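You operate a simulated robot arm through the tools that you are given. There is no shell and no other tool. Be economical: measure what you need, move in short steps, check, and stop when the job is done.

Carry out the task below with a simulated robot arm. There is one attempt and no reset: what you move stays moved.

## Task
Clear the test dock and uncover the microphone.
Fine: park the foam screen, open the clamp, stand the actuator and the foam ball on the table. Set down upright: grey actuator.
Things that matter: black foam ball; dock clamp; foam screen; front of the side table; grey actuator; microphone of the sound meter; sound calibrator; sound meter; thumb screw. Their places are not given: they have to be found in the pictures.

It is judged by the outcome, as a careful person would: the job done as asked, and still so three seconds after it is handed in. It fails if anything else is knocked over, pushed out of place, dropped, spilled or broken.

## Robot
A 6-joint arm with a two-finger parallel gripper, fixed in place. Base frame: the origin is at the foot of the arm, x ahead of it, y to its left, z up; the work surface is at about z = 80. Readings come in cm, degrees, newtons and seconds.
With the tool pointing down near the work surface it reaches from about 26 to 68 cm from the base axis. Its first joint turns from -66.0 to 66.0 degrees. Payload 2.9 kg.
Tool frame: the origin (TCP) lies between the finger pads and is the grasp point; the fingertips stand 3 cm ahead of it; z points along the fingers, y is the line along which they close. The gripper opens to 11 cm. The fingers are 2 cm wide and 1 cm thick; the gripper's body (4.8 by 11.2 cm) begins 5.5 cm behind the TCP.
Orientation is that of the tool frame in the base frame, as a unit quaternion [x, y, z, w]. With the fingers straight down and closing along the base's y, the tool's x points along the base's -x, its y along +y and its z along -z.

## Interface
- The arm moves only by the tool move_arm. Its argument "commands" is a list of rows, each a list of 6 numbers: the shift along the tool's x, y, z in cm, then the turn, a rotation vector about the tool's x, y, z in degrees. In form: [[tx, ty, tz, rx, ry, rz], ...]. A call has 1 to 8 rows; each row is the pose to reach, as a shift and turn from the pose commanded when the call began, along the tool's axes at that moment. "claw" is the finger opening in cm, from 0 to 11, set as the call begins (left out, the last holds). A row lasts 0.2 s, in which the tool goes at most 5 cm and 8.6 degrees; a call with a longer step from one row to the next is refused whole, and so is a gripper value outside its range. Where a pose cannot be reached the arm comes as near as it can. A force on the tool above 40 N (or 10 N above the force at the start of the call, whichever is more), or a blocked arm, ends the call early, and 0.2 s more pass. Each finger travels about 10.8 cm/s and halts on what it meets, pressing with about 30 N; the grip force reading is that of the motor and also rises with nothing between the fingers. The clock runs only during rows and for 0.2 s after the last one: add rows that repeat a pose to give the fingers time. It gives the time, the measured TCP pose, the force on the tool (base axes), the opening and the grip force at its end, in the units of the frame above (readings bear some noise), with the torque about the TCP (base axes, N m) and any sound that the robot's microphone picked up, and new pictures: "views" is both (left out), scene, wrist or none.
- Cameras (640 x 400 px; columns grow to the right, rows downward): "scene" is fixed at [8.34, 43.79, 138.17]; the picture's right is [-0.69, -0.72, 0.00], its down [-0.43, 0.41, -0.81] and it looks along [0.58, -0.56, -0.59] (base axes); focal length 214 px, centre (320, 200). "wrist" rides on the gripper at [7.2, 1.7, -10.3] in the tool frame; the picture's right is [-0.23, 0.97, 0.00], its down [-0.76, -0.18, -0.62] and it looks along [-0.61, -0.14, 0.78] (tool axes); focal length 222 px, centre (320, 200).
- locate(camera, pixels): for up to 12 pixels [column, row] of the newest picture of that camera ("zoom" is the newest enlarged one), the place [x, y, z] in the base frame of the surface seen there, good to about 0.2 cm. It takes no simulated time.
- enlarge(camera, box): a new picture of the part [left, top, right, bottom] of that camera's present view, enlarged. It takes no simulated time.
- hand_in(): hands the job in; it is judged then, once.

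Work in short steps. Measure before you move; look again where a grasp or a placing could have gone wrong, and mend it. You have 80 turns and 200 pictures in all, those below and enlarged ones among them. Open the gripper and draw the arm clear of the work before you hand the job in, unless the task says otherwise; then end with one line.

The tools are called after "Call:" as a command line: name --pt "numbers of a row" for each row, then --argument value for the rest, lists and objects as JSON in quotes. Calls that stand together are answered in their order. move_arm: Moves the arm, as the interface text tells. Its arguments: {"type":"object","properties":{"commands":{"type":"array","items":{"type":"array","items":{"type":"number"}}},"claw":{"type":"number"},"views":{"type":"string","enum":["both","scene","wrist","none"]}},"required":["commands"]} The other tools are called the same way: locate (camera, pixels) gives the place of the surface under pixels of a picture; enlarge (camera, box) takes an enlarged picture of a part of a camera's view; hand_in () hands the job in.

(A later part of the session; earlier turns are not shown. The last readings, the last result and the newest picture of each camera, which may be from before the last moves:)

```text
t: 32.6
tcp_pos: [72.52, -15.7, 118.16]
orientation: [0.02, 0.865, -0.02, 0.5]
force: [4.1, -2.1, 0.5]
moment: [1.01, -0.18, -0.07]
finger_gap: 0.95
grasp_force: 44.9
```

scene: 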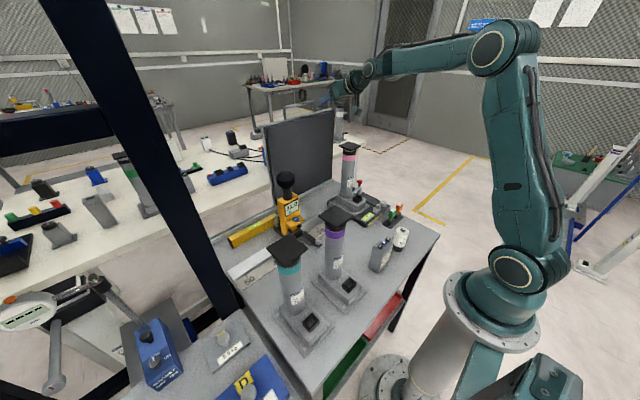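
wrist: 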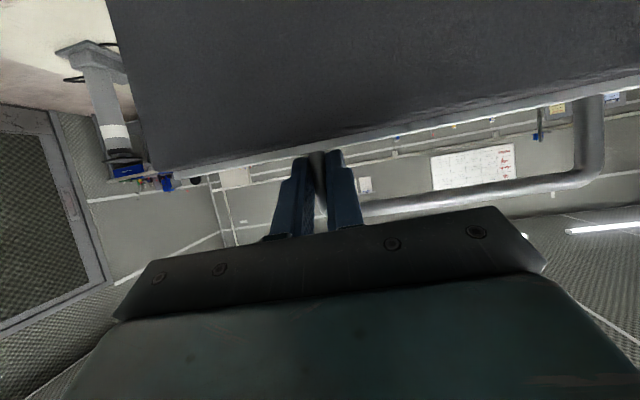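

Gripped (0.95 cm). Slide the screen +y by 3 cm as a test.

Call:
move_arm --pt "0 0.5 0 0 0 0" --pt "0 1.2 -0.06 0 0 0" --pt "0.02 2.1 -0.1 0 0 0" --pt "0.03 3 -0.16 0 0 0" --views "scene"

```text
t: 33.6
tcp_pos: [72.44, -12.73, 118.14]
orientation: [0.02, 0.866, -0.021, 0.5]
force: [-6.4, -1.2, -2.7]
moment: [0.96, -0.98, -0.05]
finger_gap: 0.94
grasp_force: 44.9
```

scene: 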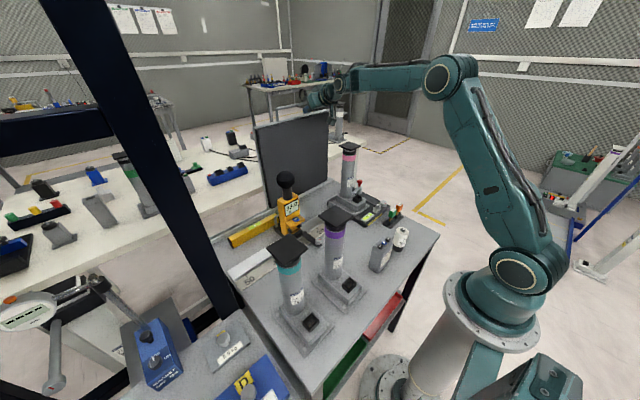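

It slides freely. Continue +y 19 cm.

Call:
move_arm --pt "0.03 2.4 -0.13 0 0 0" --pt "0.05 4.8 -0.25 0 0 0" --pt "0.08 7.2 -0.38 0 0 0" --pt "0.1 9.6 -0.5 0 0 0" --pt "0.13 12 -0.64 0 0 0" --pt "0.15 14.4 -0.76 0 0 0" --pt "0.18 16.8 -0.9 0 0 0" --pt "0.2 19 -1.0 0 0 0" --views "both"

```text
t: 35.4
tcp_pos: [72.7, 6.74, 118.1]
orientation: [0.018, 0.866, -0.02, 0.499]
force: [17.9, 0.6, -12.2]
moment: [1.01, -0.98, -0.01]
finger_gap: 0.98
grasp_force: 44.7
```

scene: 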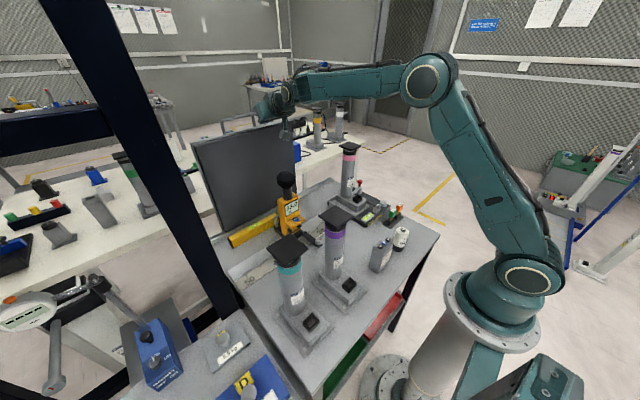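
wrist: 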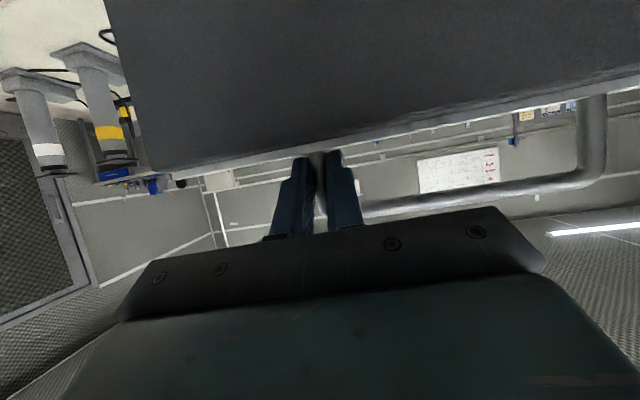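

Measure the screen's left edge, the channel end and the black post for clearance.

Call:
locate --camera "scene" --pixels '[[194, 150], [200, 170], [218, 233], [214, 240], [185, 180], [200, 215], [215, 260], [225, 290], [180, 200], [150, 100]]'

Call:
enlarge --camera "scene" --box '[160, 120, 320, 260]'

```text
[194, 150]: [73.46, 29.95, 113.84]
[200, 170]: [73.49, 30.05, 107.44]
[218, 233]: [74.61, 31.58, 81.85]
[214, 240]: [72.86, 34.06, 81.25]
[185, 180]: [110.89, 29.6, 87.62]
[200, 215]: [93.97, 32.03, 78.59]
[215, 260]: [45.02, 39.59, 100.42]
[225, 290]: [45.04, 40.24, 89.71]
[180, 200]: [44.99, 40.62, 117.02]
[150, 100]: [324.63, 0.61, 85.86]
```

```text
2.86 times, centred on (240, 190) of scene
```

zoom: 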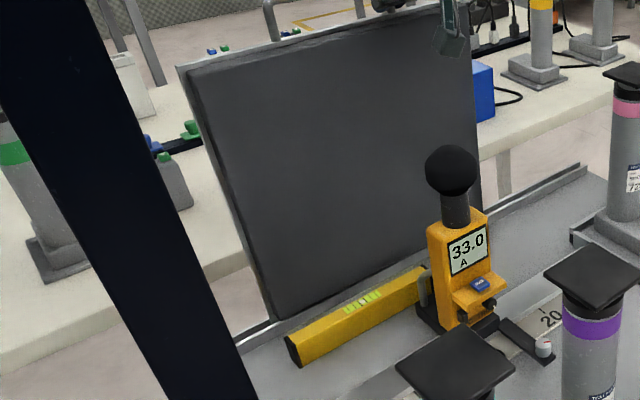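

Screen edge is at y=30, channel ends ≈36, post is well clear. Slide 5 cm more, easing x slightly.

Call:
move_arm --pt "0.12 1.3 -0.25 0 0 0" --pt "0.13 2.6 -0.32 0 0 0" --pt "0.14 3.9 -0.38 0 0 0" --pt "0.15 5 -0.45 0 0 0" --views "scene"

Call:
locate --camera "scene" --pixels '[[176, 156], [180, 165], [188, 190], [204, 240], [206, 245]]'

Call:
enlarge --camera "scene" --box '[150, 120, 310, 260]'

```text
t: 36.4
tcp_pos: [72.45, 11.22, 118.25]
orientation: [0.021, 0.866, -0.022, 0.5]
force: [22.4, -9.3, -10.9]
moment: [0.93, -0.72, -0.09]
finger_gap: 1.0
grasp_force: 45.6
```

scene: 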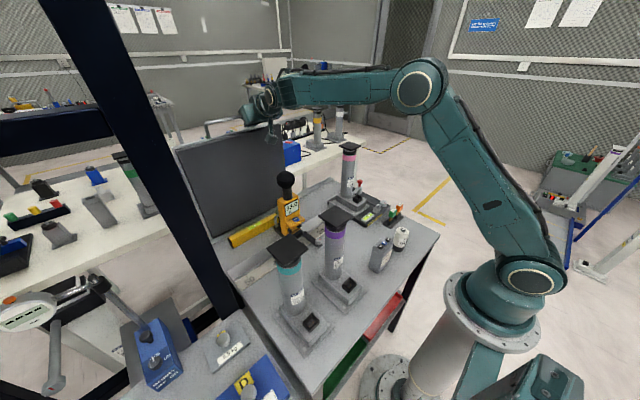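

```text
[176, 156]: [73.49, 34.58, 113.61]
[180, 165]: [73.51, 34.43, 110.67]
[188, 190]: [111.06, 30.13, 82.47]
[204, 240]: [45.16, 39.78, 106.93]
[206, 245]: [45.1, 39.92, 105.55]
```

```text
2.86 times, centred on (230, 190) of scene
```

zoom: 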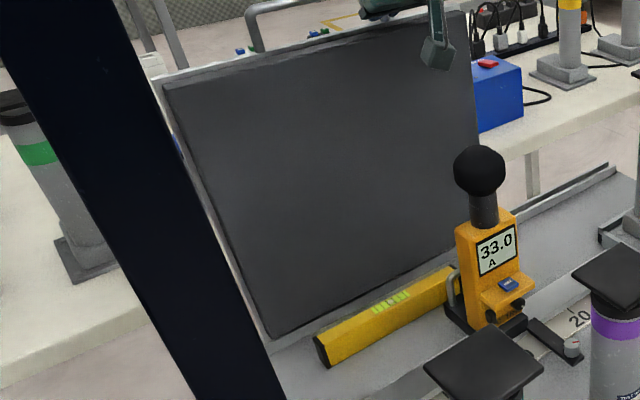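

The screen is at y≈34.6 with a reaction of -9 N in y: end of travel. Release and back off along the tool axis.

Call:
move_arm --pt "0 -0.3 0 0 0 0" --pt "0 -0.3 0 0 0 0" --pt "0 -0.3 0 0 0 0" --pt "0.1 -0.3 -2 0 0 0" --pt "0.1 -0.3 -5 0 0 0" --pt "0 -0.3 -8 0 0 0" --claw 5 --views "wrist"

```text
t: 37.8
tcp_pos: [65.63, 11.48, 122.0]
orientation: [0.019, 0.866, -0.021, 0.5]
force: [-0.3, -0.6, 0.6]
moment: [0.01, -0.03, 0.0]
finger_gap: 5.0
grasp_force: 0.0
```

wrist: 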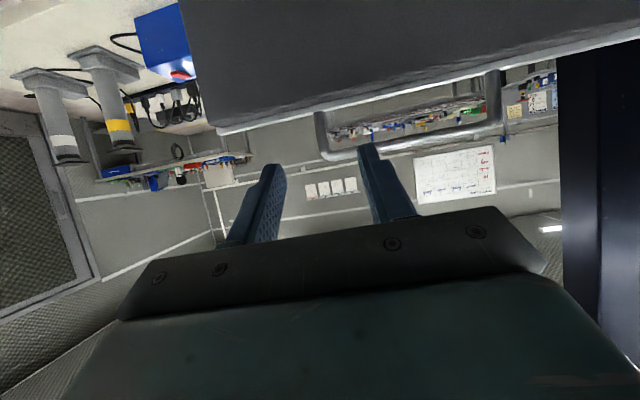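

Clear of the handle. I retrace: unpitch to tool-down at about (40,-3,112).

Call:
move_arm --pt "1.7 -2.9 -0.4 0 5 0" --pt "3.4 -5.9 -0.8 0 10 0" --pt "5.1 -8.8 -1.3 0 15 0" --pt "6.8 -11.8 -1.8 0 20 0" --pt "8.45 -14.7 -2.2 0 25 0" --views "none"

Call:
move_arm --pt "3.4 -0.2 -1.7 0 7 0" --pt "6.8 -0.4 -3.4 0 14 0" --pt "10.2 -0.6 -5.1 0 21 0" --pt "13.7 -0.8 -6.8 0 28 0" --pt "17.2 -0.95 -8.5 0 35 0" --claw 4 --views "both"

```text
t: 39.0
tcp_pos: [58.68, -2.95, 116.22]
orientation: [0.022, 0.954, -0.016, 0.3]
force: [0.7, 1.2, -0.2]
moment: [0.03, -0.02, 0.0]
finger_gap: 4.99
grasp_force: 0.1
```

```text
t: 40.2
tcp_pos: [39.49, -3.06, 113.27]
orientation: [0.027, 1.0, -0.009, 0.0]
force: [0.0, 0.1, -0.2]
moment: [-0.01, -0.01, 0.03]
finger_gap: 4.01
grasp_force: 0.0
```

scene: 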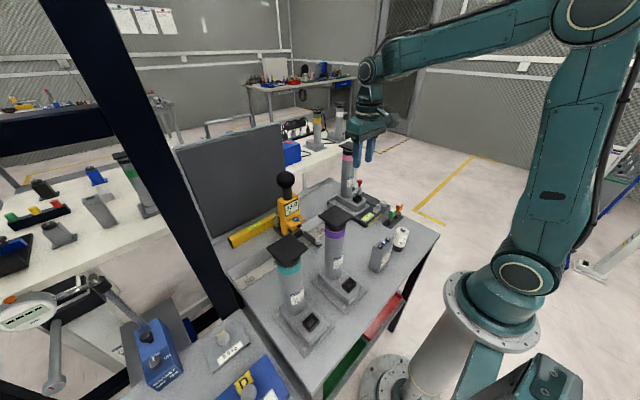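
wrist: 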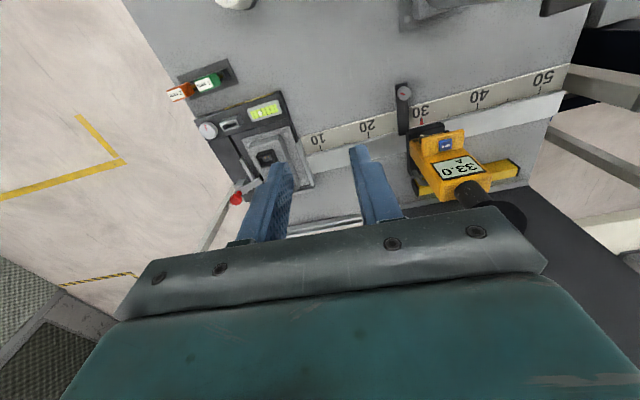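

I move to y≈-24, z≈104 for a close look at the clamp.

Call:
move_arm --pt "0.5 -4 1 0 0 0" --pt "1 -8 2.5 0 0 0" --pt "1.5 -12 4 0 0 0" --pt "2 -16 6 0 0 0" --pt "2 -19 8 0 0 0" --pt "2 -21 9 0 0 0" --views "wrist"

Call:
enlarge --camera "wrist" --box '[260, 100, 420, 220]'

```text
t: 41.6
tcp_pos: [36.39, -23.83, 104.82]
orientation: [0.026, 1.0, -0.009, 0.0]
force: [0.3, 0.0, 0.0]
moment: [0.0, -0.01, 0.0]
finger_gap: 3.99
grasp_force: 0.0
```

wrist: 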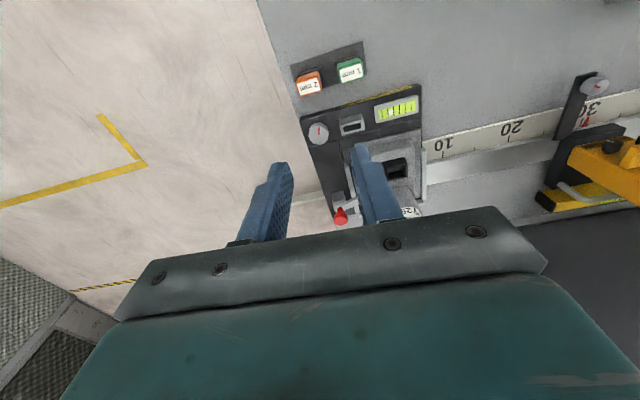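

```text
3.33 times, centred on (340, 160) of wrist
```

zoom: 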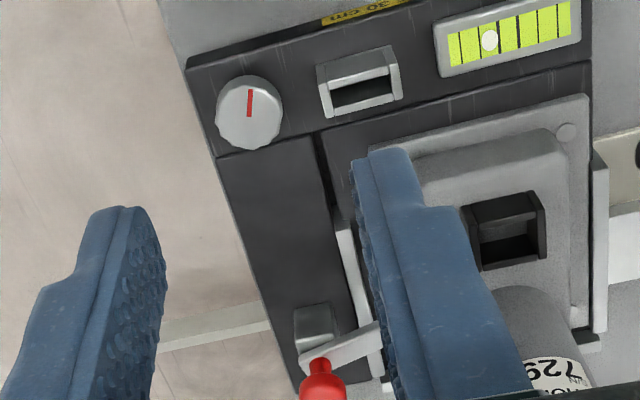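

I measure the knob, its stem, the post and the lever.

Call:
locate --camera "zoom" --pixels '[[320, 390], [320, 362], [312, 322], [315, 345], [360, 348], [335, 385], [310, 385], [345, 280], [372, 360]]'

Call:
locate --camera "scene" --pixels '[[360, 181], [360, 185], [357, 189], [354, 193], [361, 191], [348, 150], [340, 145], [356, 145], [349, 141]]'

Call:
enlarge --camera "scene" --box '[335, 165, 385, 205]'

```text
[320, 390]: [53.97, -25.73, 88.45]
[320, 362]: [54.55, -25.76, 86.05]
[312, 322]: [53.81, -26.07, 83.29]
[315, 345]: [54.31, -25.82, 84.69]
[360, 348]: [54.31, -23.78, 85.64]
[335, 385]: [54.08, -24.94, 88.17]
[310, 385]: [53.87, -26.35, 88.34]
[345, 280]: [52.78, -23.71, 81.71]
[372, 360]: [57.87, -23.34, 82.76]
```

```text
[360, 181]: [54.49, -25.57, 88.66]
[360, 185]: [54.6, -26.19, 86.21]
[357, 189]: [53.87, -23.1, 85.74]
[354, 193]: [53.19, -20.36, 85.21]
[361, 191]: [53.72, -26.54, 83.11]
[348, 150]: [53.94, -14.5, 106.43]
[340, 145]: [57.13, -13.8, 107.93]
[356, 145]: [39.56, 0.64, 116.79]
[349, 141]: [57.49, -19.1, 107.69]
```

```text
10.00 times, centred on (360, 185) of scene
```

zoom: 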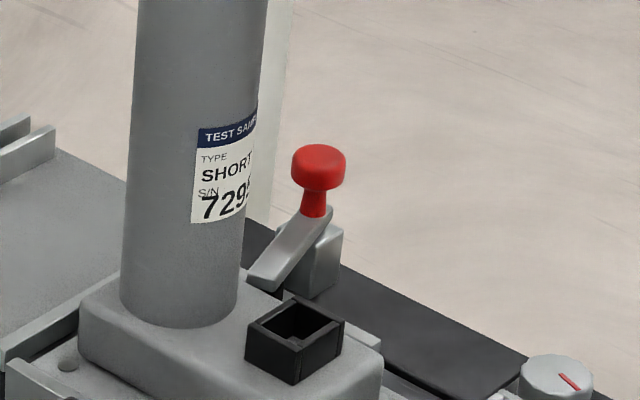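

The lever is a horizontal bar at z≈85.5 from the post (54.4,-26) to (53,-20), red knob upright at (54.3,-25.8,≈88.5). I'll straddle the knob loosely (claw 4) and push it outwards (-y). First position above and descend partway.

Call:
move_arm --pt "-4.5 -0.4 0 0 0 -1" --pt "-9 -0.8 0 0 0 -2" --pt "-13.5 -1.2 0 0 0 -3" --pt "-18 -1.4 0 0 0 -3" --pt "-18 -1.4 4 0 0 -3" --pt "-18 -1.4 8 0 0 -3" --claw 4 --views "both"

```text
t: 43.0
tcp_pos: [54.22, -26.06, 96.93]
orientation: [0.0, 1.0, -0.008, 0.0]
force: [0.5, -0.7, -0.1]
moment: [0.0, -0.02, 0.0]
finger_gap: 4.03
grasp_force: 0.1
```

scene: 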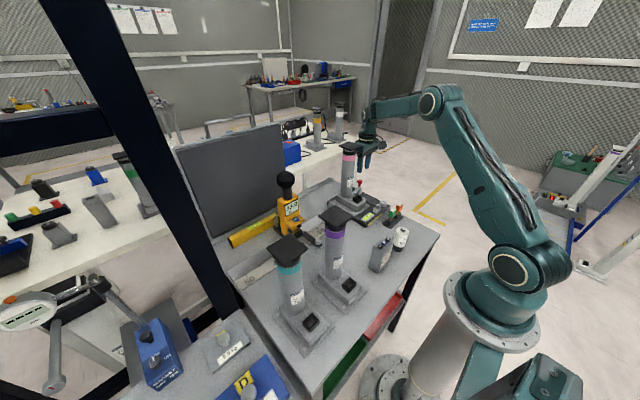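
wrist: 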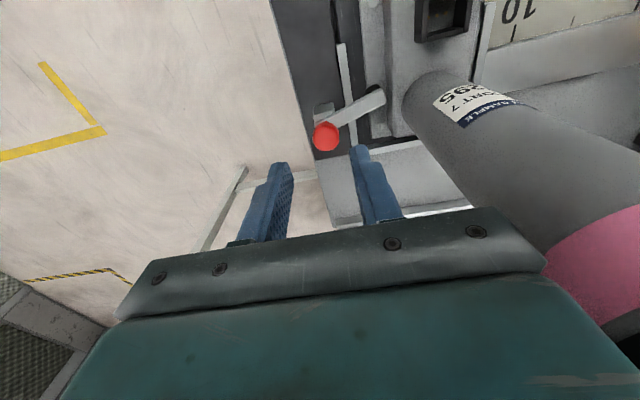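

Good closer view of the clamp; enlarge it.

Call:
enlarge --camera "wrist" --box '[280, 60, 420, 160]'

Call:
locate --camera "wrist" --pixels '[[326, 133], [315, 137], [338, 137], [326, 125], [326, 148], [360, 105], [380, 95], [322, 110], [360, 140]]'

```text
4.00 times, centred on (350, 110) of wrist
```

zoom: 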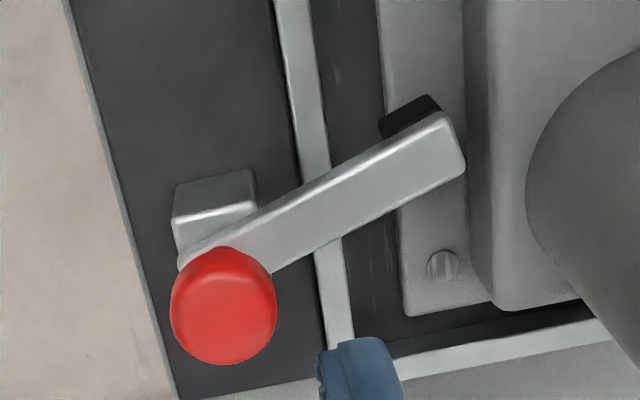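

```text
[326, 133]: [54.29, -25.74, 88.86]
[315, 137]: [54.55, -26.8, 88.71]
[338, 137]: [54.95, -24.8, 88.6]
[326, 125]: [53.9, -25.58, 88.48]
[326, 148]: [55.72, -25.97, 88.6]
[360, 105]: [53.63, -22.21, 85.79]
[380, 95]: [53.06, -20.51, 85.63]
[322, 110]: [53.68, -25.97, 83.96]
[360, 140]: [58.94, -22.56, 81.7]
```

Descend to straddle the knob (TCP z≈89.6), then push -y by 2 cm.

Call:
move_arm --pt "-0.4 0 3.5 0 0 0" --pt "-0.4 0 7.2 0 0 0" --pt "-0.4 -0.5 7.2 0 0 0" --pt "-0.4 -1 7.2 0 0 0" --pt "-0.4 -1.5 7.2 0 0 0" --pt "-0.4 -2 7.2 0 0 0" --pt "-0.4 -2.5 7.3 0 0 0" --views "both"

Call:
enlarge --camera "wrist" --box '[260, 60, 420, 220]'

Call:
enlarge --camera "scene" --box '[330, 130, 400, 215]'

```text
t: 44.4
tcp_pos: [54.81, -27.41, 89.57]
orientation: [-0.013, 1.0, -0.003, -0.004]
force: [-1.2, 24.7, 2.9]
moment: [0.52, 0.35, 0.1]
finger_gap: 5.21
grasp_force: 12.8
stopped in row 7: the force on the tool passed its limit (the readings are from after the stop); the commanded pose is now the measured one
```

scene: 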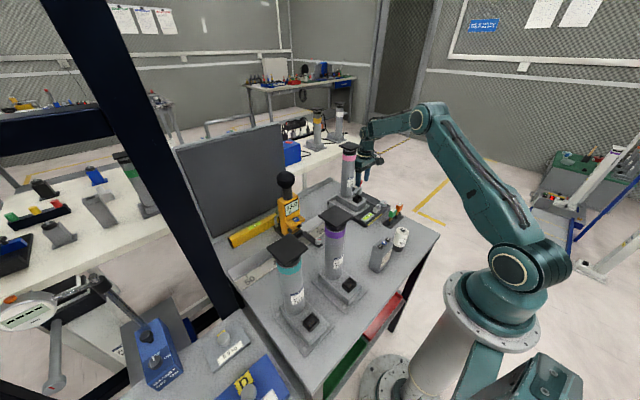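
wrist: 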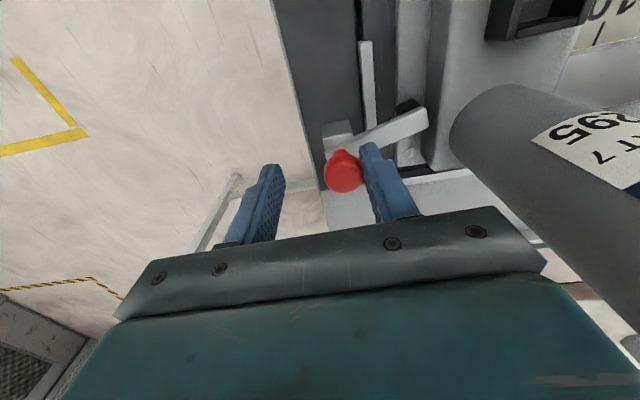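

```text
2.50 times, centred on (340, 140) of wrist
```

zoom: 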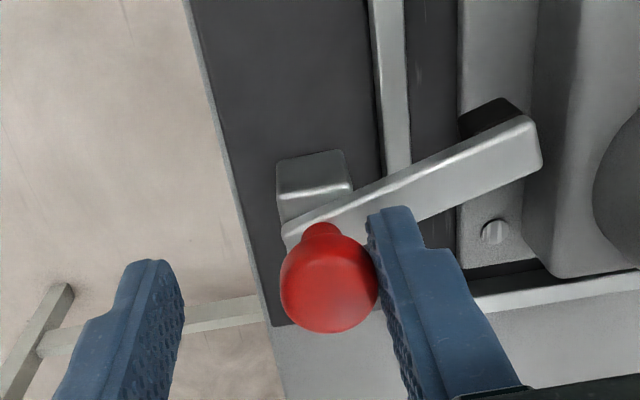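

```text
4.71 times, centred on (365, 172) of scene
```

zoom: 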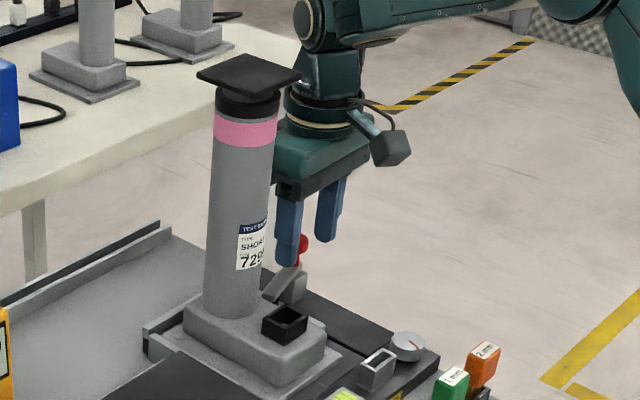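

The knob did not yield to an outward push (≈30 N), so the bar is likely a swing arm about the vertical post. I back off upward and tilt the tool 30° so the hand stays away from the actuator.

Call:
move_arm --pt "0 0.4 0 0 0 0" --pt "0 0.8 -3.5 0 0 0" --pt "0 0.8 -7 0 0 0" --pt "-1 1 -7 -7.5 0 0" --pt "-2 1.5 -7 -15 0 0" --pt "-2.7 2 -7 -22.5 0 0" --pt "-2.7 2.4 -6 -30 0 0" --views "none"

Call:
move_arm --pt "0 0 0 0 0 0" --pt "0 0 0 0 0 0" --pt "0 0 0 0 0 0" --claw 0 --views "both"

```text
t: 46.0
tcp_pos: [51.37, -21.27, 94.5]
orientation: [-0.004, 0.968, 0.253, -0.002]
force: [0.4, 0.5, -0.6]
moment: [-0.06, 0.0, -0.02]
finger_gap: 4.0
grasp_force: 0.0
out of reach, approached as far as the arm can: row 5, 6, 7
```

```text
t: 46.8
tcp_pos: [51.27, -21.09, 94.6]
orientation: [-0.005, 0.968, 0.253, -0.002]
force: [-0.3, 0.4, 0.7]
moment: [0.0, 0.02, 0.03]
finger_gap: 0.01
grasp_force: 29.7
```

scene: 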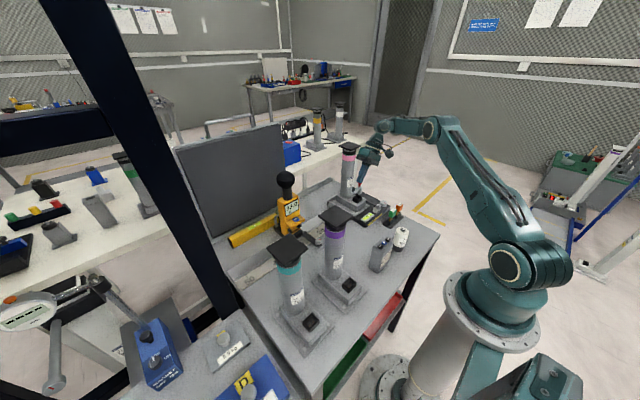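
wrist: 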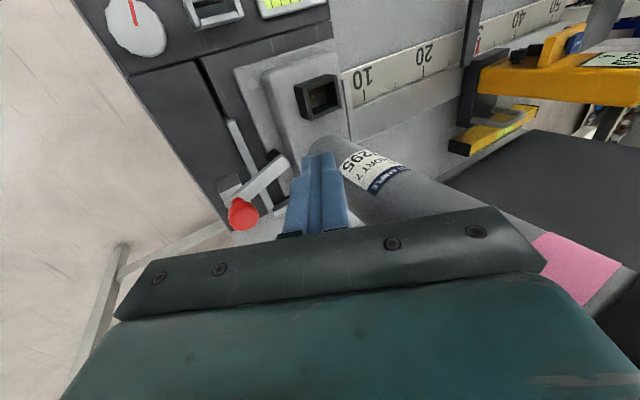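

Reach is limited at that tilt; combining outward pitch with tilt keeps the wrist closer. I reorient and hover beside the +x side of the bar.

Call:
move_arm --pt "0 -1.5 -0.5 2.5 -5.4 -3.1" --pt "-1.5 -2.2 0 5 -10.9 -6.1" --pt "-3 -3 1 7.5 -16.3 -9.2" --pt "-3.9 -3.6 2.1 10 -21.8 -12.3" --pt "-3.9 -3.6 2.1 10 -21.8 -12.3" --views "both"

Call:
enlarge --camera "wrist" --box '[220, 80, 440, 240]'

Call:
enlarge --camera "scene" --box '[330, 130, 400, 215]'

```text
t: 48.0
tcp_pos: [55.47, -23.4, 90.77]
orientation: [-0.061, 0.963, 0.164, 0.207]
force: [0.1, -0.7, -0.1]
moment: [0.01, 0.0, -0.02]
finger_gap: 0.0
grasp_force: 30.4
```

scene: 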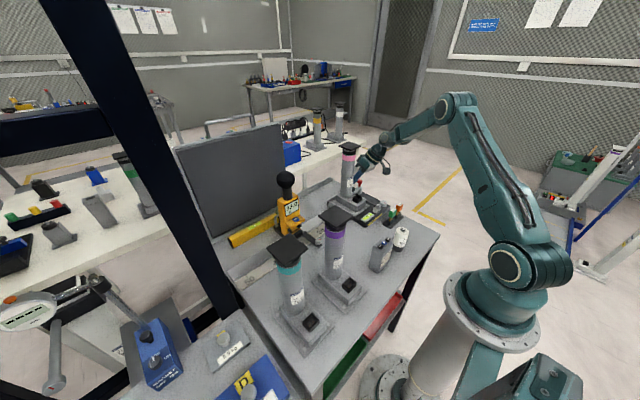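
wrist: 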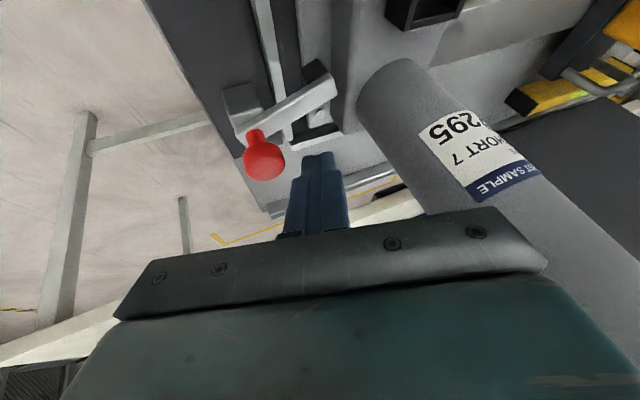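

```text
2.50 times, centred on (330, 160) of wrist
```

zoom: 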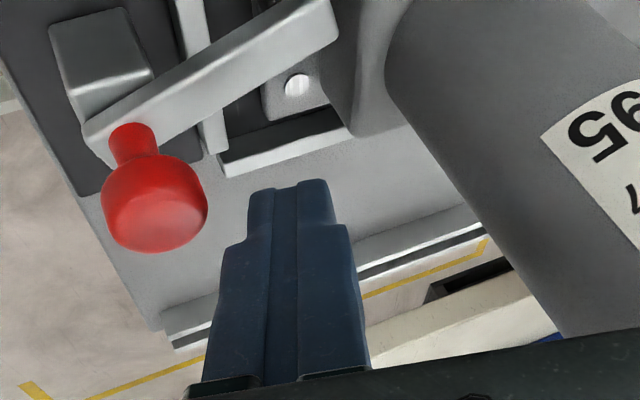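

```text
4.71 times, centred on (365, 172) of scene
```

zoom: 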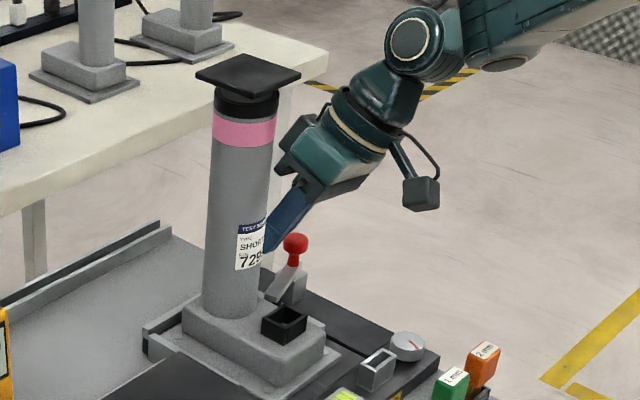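

The finger is on the +x side of the bar. Descend 3.4 cm beside it and push gently towards -x.

Call:
move_arm --pt "0.7 -0.5 1.5 0 0 0" --pt "1.42 -0.99 2.93 0 0 0" --pt "2.1 -0.85 2.65 0 0 0" --pt "2.6 -0.75 2.45 0 0 0" --pt "3.1 -0.65 2.23 0 0 0" --pt "3.6 -0.55 2.02 0 0 0" --pt "4.1 -0.45 1.8 0 0 0" --views "both"

Call:
enlarge --camera "wrist" --box '[220, 80, 440, 240]'

Call:
enlarge --camera "scene" --box '[330, 140, 400, 215]'

```text
t: 49.6
tcp_pos: [52.27, -23.62, 87.33]
orientation: [-0.06, 0.963, 0.164, 0.205]
force: [0.6, -0.2, 0.6]
moment: [0.0, -0.02, 0.01]
finger_gap: 0.02
grasp_force: 30.0
```

scene: 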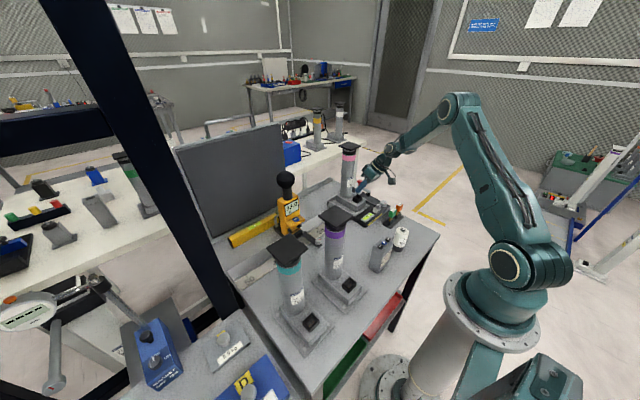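
wrist: 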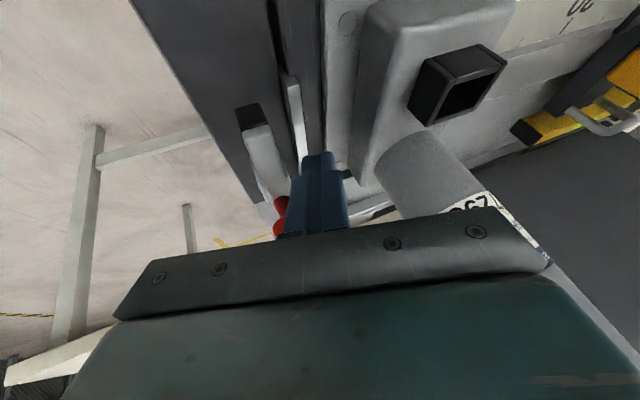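

```text
2.50 times, centred on (330, 160) of wrist
```

zoom: 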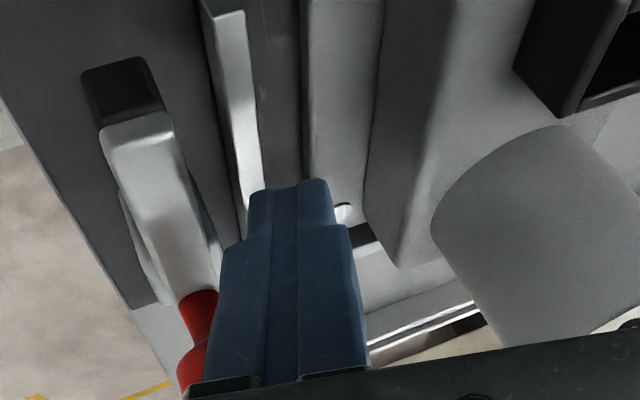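

```text
5.33 times, centred on (365, 178) of scene
```

zoom: 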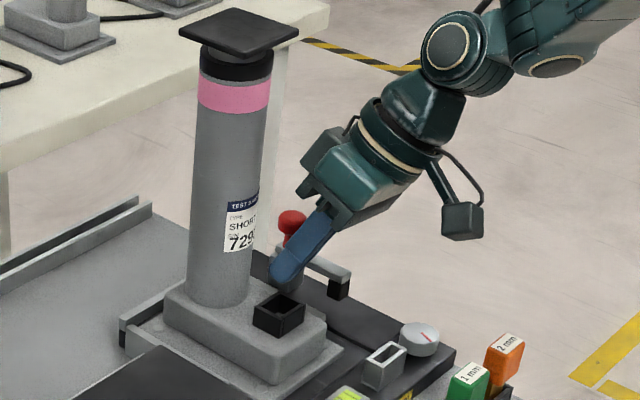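

The bar swung open: it now points along -x, off the flange. I back out and reorient to a 30° pitch without tilt, in front of the actuator.

Call:
move_arm --pt "0 0 -4 0 0 0" --pt "0 0 -8 0 0 0" --pt "0.3 3.6 -10.4 5.8 -1.7 -0.3" --pt "0.6 7.2 -12.7 11.5 -3.4 -0.6" --pt "0.9 10.8 -15 17.3 -5.2 -0.9" --pt "1.1 14.4 -17.4 23.1 -6.9 -1.1" --views "both"

```text
t: 51.0
tcp_pos: [42.27, -16.05, 106.14]
orientation: [-0.018, 0.962, -0.029, 0.272]
force: [-0.4, -0.1, 0.3]
moment: [0.0, -0.01, 0.03]
finger_gap: 0.0
grasp_force: 30.3
```

scene: 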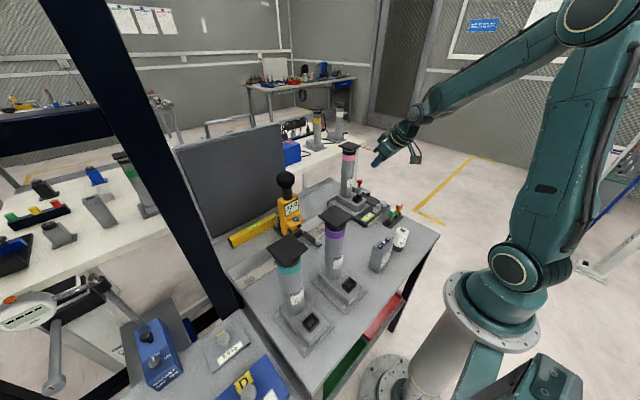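
wrist: 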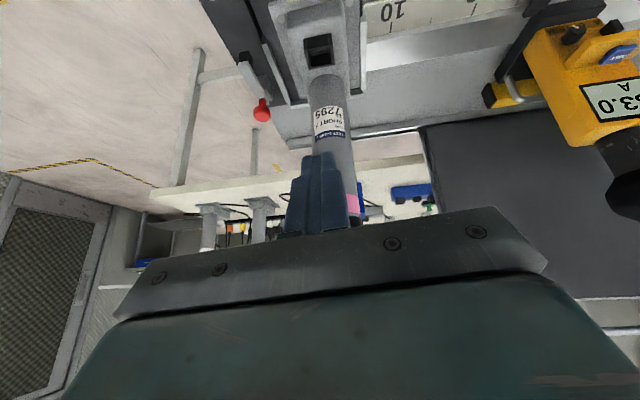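

Measure the tube, its flange, and the free front area of the table.

Call:
locate --camera "scene" --pixels '[[342, 180], [348, 180], [354, 180], [347, 165], [350, 213], [328, 198], [363, 214], [343, 150], [357, 150]]'

Call:
locate --camera "scene" --pixels '[[318, 283], [341, 308], [364, 291], [370, 268], [389, 265], [395, 248], [408, 250], [384, 227], [340, 248], [365, 235], [380, 222], [360, 250]]'

Call:
locate --camera "wrist" --pixels '[[318, 88], [330, 88], [343, 88], [330, 110], [283, 60], [283, 80], [353, 60], [372, 20], [320, 45]]'

Call:
enlarge --camera "scene" --box '[270, 180, 450, 320]'

```text
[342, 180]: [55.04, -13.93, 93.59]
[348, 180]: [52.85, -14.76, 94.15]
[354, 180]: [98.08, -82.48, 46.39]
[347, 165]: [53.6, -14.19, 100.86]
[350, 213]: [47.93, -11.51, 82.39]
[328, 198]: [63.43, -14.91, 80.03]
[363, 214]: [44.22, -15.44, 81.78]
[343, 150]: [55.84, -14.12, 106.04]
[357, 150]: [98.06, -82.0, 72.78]
```

```text
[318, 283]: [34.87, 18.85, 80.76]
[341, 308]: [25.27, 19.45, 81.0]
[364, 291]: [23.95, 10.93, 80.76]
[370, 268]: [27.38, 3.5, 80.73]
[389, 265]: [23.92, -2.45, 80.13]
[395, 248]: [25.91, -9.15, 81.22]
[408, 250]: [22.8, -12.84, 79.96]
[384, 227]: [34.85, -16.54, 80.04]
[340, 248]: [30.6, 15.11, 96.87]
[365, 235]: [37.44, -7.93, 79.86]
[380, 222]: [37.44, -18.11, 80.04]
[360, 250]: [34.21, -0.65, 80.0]
```

```text
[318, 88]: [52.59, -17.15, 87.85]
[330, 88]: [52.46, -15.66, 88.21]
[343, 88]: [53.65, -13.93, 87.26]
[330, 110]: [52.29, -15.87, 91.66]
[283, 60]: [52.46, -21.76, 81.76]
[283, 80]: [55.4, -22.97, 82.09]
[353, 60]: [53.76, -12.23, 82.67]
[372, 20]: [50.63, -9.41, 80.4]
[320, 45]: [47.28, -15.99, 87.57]
```

```text
2.86 times, centred on (360, 250) of scene
```

zoom: 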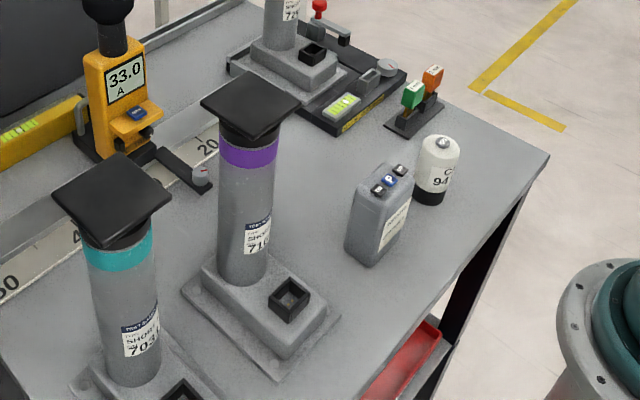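

I measure the ruler's front edge, and corners of the free space, in the zoom.

Call:
locate --camera "zoom" --pixels '[[213, 130], [205, 150], [290, 125], [300, 112], [345, 250], [375, 265], [350, 185], [410, 180], [415, 200], [385, 120], [205, 185], [340, 310]]'

Call:
locate --camera "wrist" --pixels '[[400, 33], [440, 23], [390, 8], [425, 3], [360, 5]]'

```text
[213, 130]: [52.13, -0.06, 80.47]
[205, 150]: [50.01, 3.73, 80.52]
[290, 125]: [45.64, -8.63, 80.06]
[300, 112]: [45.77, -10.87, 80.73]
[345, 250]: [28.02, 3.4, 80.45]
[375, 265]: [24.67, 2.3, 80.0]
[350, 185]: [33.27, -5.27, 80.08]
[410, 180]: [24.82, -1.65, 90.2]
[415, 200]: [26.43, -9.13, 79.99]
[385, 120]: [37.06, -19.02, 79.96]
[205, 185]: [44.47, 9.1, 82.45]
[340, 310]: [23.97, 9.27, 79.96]
```

```text
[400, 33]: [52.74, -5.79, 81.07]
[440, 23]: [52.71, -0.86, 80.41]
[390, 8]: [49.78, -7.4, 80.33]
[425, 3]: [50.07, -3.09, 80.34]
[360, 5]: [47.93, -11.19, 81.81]
```

Free space is x 29–47, y -10–7; I'll stand the actuator with tube at about (40.5,-2). Now approach the tube (centre ≈(54.5,-15.6)) with open claw 8.5.

Call:
move_arm --pt "0 0.5 0 -1.3 0 0.8" --pt "-0.7 1.15 4 -2.6 0 1.6" --pt "-1.4 1.15 8 -2.6 0 1.6" --pt "-2.1 1.15 12 -2.6 0 1.6" --claw 8.5 --views "both"

Call:
enlarge --camera "scene" --box '[320, 120, 420, 220]'

```text
t: 52.0
tcp_pos: [50.68, -15.56, 96.82]
orientation: [-0.011, 0.962, -0.004, 0.272]
force: [-0.2, -0.8, 0.3]
moment: [0.01, 0.02, -0.01]
finger_gap: 8.5
grasp_force: 0.1
```

scene: 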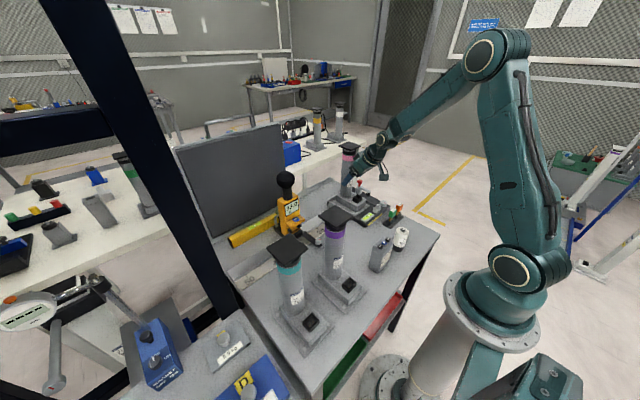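
wrist: 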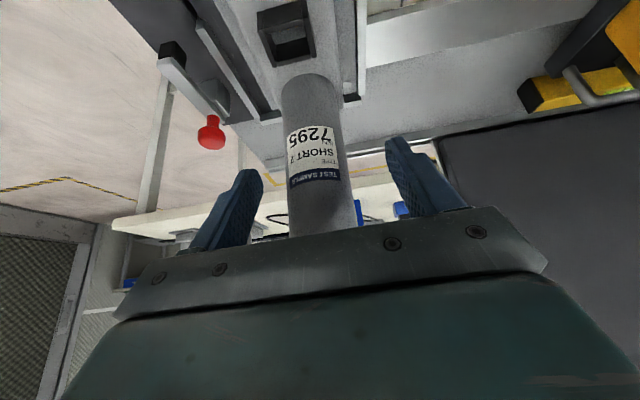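

```text
4.00 times, centred on (370, 170) of scene
```

zoom: 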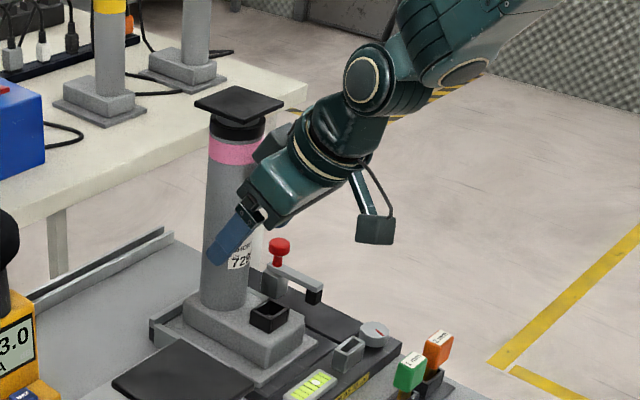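

The body would touch the tube at this pitch if fully inserted; I increase pitch to 40° and approach so the tube lies slightly beyond the TCP.

Call:
move_arm --pt "0 0 0 0 -4.2 0" --pt "0 0 0 0 -8.4 0" --pt "-0.5 0 1 0 -8.4 0" --pt "-1 0 2 0 -8.4 0" --pt "-1.45 0 3 0 -8.4 0" --pt "-1.45 0 3 0 -8.4 0" --views "both"

Call:
enlarge --camera "scene" --box '[320, 130, 410, 220]'

```text
t: 53.4
tcp_pos: [53.28, -15.35, 95.22]
orientation: [-0.012, 0.939, -0.002, 0.342]
force: [-1.8, -0.3, 0.4]
moment: [0.0, -0.09, 0.0]
finger_gap: 8.52
grasp_force: 0.1
```

scene: 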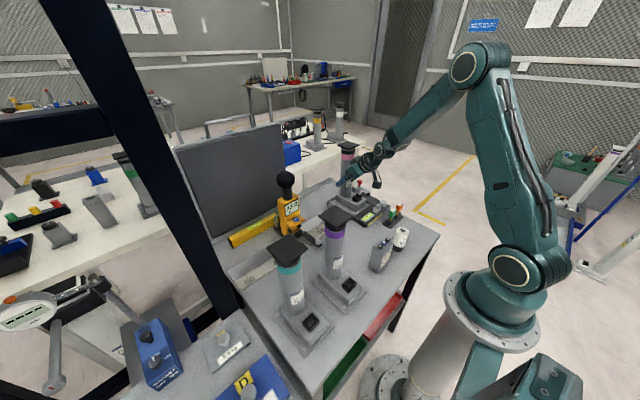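
wrist: 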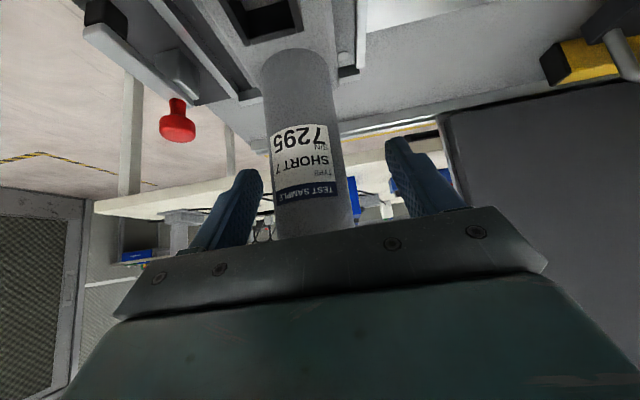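

```text
4.44 times, centred on (365, 175) of scene
```

zoom: 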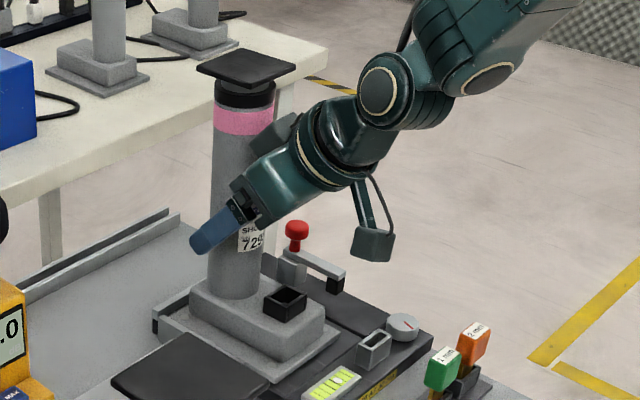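

Fingers straddle the tube. I check the tube's lateral position before closing.

Call:
locate --camera "wrist" --pixels '[[274, 170], [308, 170], [341, 170], [275, 210], [313, 210], [350, 210]]'

```text
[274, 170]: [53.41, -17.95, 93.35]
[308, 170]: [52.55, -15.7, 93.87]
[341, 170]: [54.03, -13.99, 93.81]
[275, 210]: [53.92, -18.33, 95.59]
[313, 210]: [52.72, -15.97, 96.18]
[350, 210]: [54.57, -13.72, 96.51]
```

Tube centre is y≈-16.0; shift -0.6 in y, then close.

Call:
move_arm --pt "0 -0.6 -0.1 0 0 0" --pt "0 -0.6 -0.1 0 0 0" --views "none"

Call:
move_arm --pt "0 0 0 0 0 0" --pt "0 0 0 0 0 0" --pt "0 0 0 0 0 0" --claw 3 --views "none"

```text
t: 54.0
tcp_pos: [53.17, -15.94, 95.11]
orientation: [-0.011, 0.94, -0.003, 0.341]
force: [-2.2, 0.3, -0.8]
moment: [-0.09, -0.13, 0.01]
finger_gap: 8.53
grasp_force: 0.1
```

```text
t: 54.8
tcp_pos: [53.25, -16.05, 95.29]
orientation: [-0.011, 0.939, -0.004, 0.343]
force: [-2.5, -6.7, 3.7]
moment: [-0.44, -0.12, -0.22]
finger_gap: 4.93
grasp_force: 30.1
```

Gripped (4.93 cm). Lift 1.5 cm and check.

Call:
move_arm --pt "-0.32 0 -0.38 0 0 0" --pt "-0.64 0 -0.77 0 0 0" --pt "-0.97 0 -1.15 0 0 0" --pt "-0.97 0 -1.15 0 0 0" --views "both"

Call:
enlarge --camera "scene" --box '[320, 130, 410, 220]'

```text
t: 55.8
tcp_pos: [53.18, -15.78, 96.59]
orientation: [-0.011, 0.94, -0.002, 0.342]
force: [0.3, 0.0, -5.9]
moment: [0.0, 0.02, 0.02]
finger_gap: 4.93
grasp_force: 29.9
```

scene: 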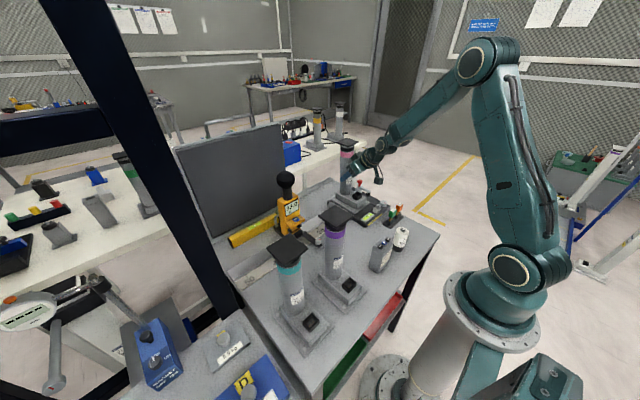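
wrist: 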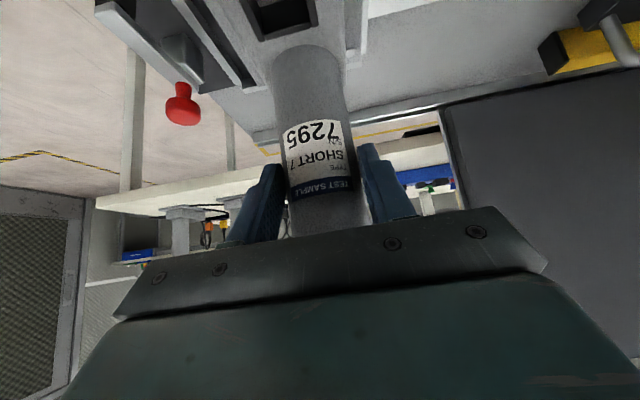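

```text
4.44 times, centred on (365, 175) of scene
```

zoom: 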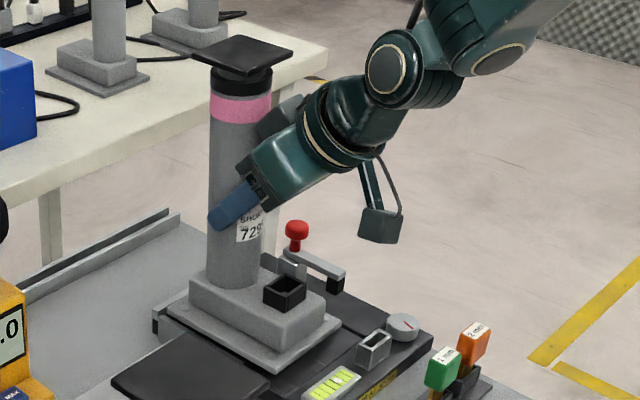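

Lifted cleanly (~0.6 kg). Raise 5 cm more, then carry toward the front area, partway, checking reach.

Call:
move_arm --pt "-1.6 0 -1.9 0 0 0" --pt "-3.22 0 -3.83 0 0 0" --pt "-1.7 2.8 -5.1 0 0 0" --pt "-0.15 5.6 -6.4 0 0 0" --pt "1.4 8.4 -7.7 0 0 0" --pt "2.9 11.2 -9 0 0 0" --pt "4.4 13.9 -10.3 0 0 0" --views "both"

```text
t: 57.4
tcp_pos: [43.18, -2.27, 101.41]
orientation: [-0.011, 0.94, -0.003, 0.342]
force: [0.6, 0.2, -6.2]
moment: [0.01, 0.01, 0.0]
finger_gap: 4.94
grasp_force: 30.3
```

scene: 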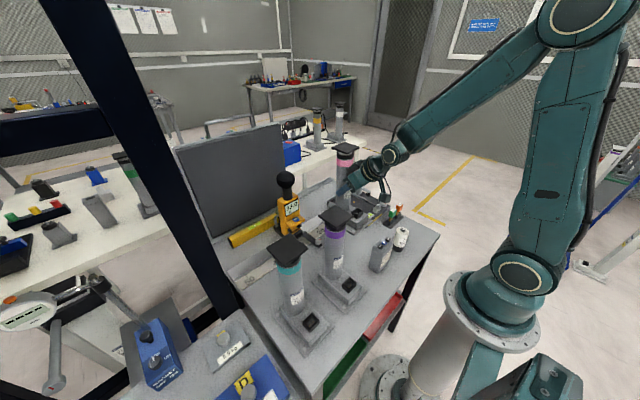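
wrist: 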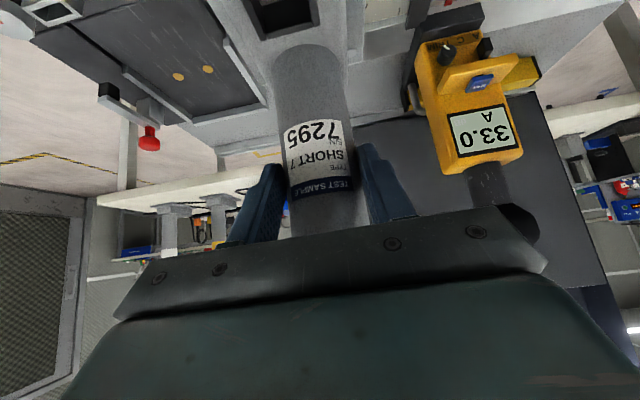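

No reach problem. Move 3.5 cm toward the front and lower by 6.5 cm.

Call:
move_arm --pt "2 0 -0.6 0 0 0" --pt "3.7 0 0.2 0 0 0" --pt "5.4 0 1.5 0 0 0" --pt "6.9 0 2.7 0 0 0" --pt "6.9 0 2.7 0 0 0" --views "both"

Call:
enlarge --camera "scene" --box '[310, 140, 430, 280]'

```text
t: 58.6
tcp_pos: [39.51, -2.42, 94.95]
orientation: [-0.012, 0.939, -0.003, 0.342]
force: [0.0, 1.2, -6.3]
moment: [0.01, 0.06, -0.03]
finger_gap: 4.95
grasp_force: 30.2
```

scene: 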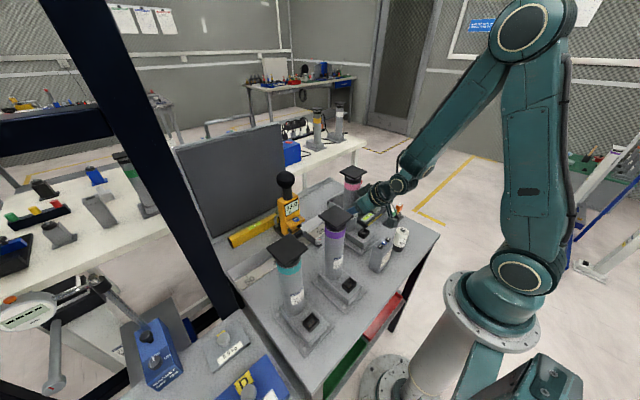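
wrist: 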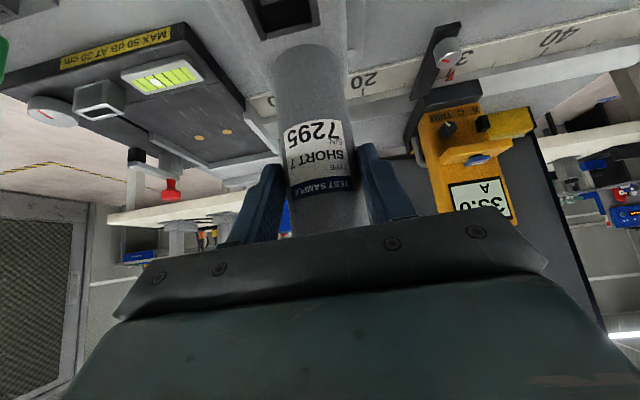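

```text
2.86 times, centred on (370, 210) of scene
```

zoom: 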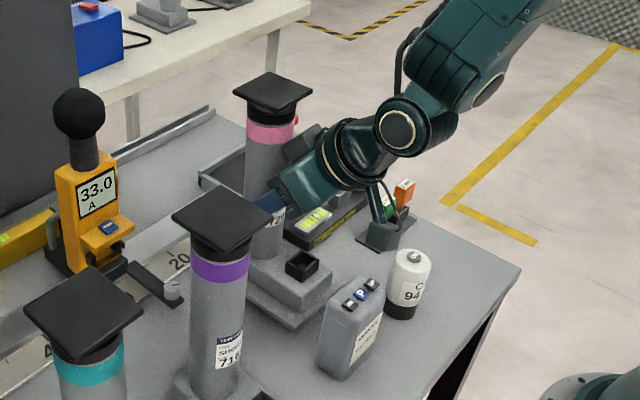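

Measure flange height and position relative to the table.

Call:
locate --camera "zoom" --pixels '[[295, 320], [265, 302], [318, 312], [300, 265], [325, 285], [270, 230], [255, 293]]'

Call:
enlarge --camera "scene" --box '[335, 225, 405, 275]'

```text
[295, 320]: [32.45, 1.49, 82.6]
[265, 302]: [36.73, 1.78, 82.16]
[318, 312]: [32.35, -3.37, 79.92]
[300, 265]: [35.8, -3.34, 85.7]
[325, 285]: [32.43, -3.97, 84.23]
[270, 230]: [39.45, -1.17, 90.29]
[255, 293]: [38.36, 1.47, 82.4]
```

```text
8.00 times, centred on (370, 250) of scene
```

zoom: 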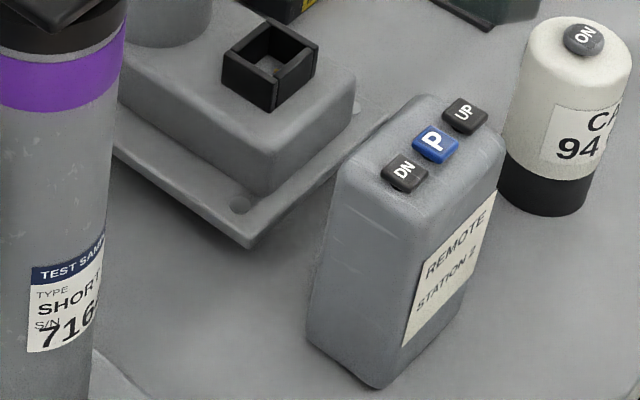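

Flange underside is about 1.6 cm above the table. Lower 1.3 cm slowly and read the force.

Call:
move_arm --pt "0.26 0 0.31 0 0 0" --pt "0.52 0 0.61 0 0 0" --pt "0.71 0 0.84 0 0 0" --pt "0.84 0 0.99 0 0 0" --views "none"

```text
t: 59.6
tcp_pos: [39.33, -2.39, 93.79]
orientation: [-0.011, 0.939, -0.003, 0.342]
force: [-0.5, -0.3, -5.7]
moment: [0.0, 0.03, -0.02]
finger_gap: 4.95
grasp_force: 30.2
```

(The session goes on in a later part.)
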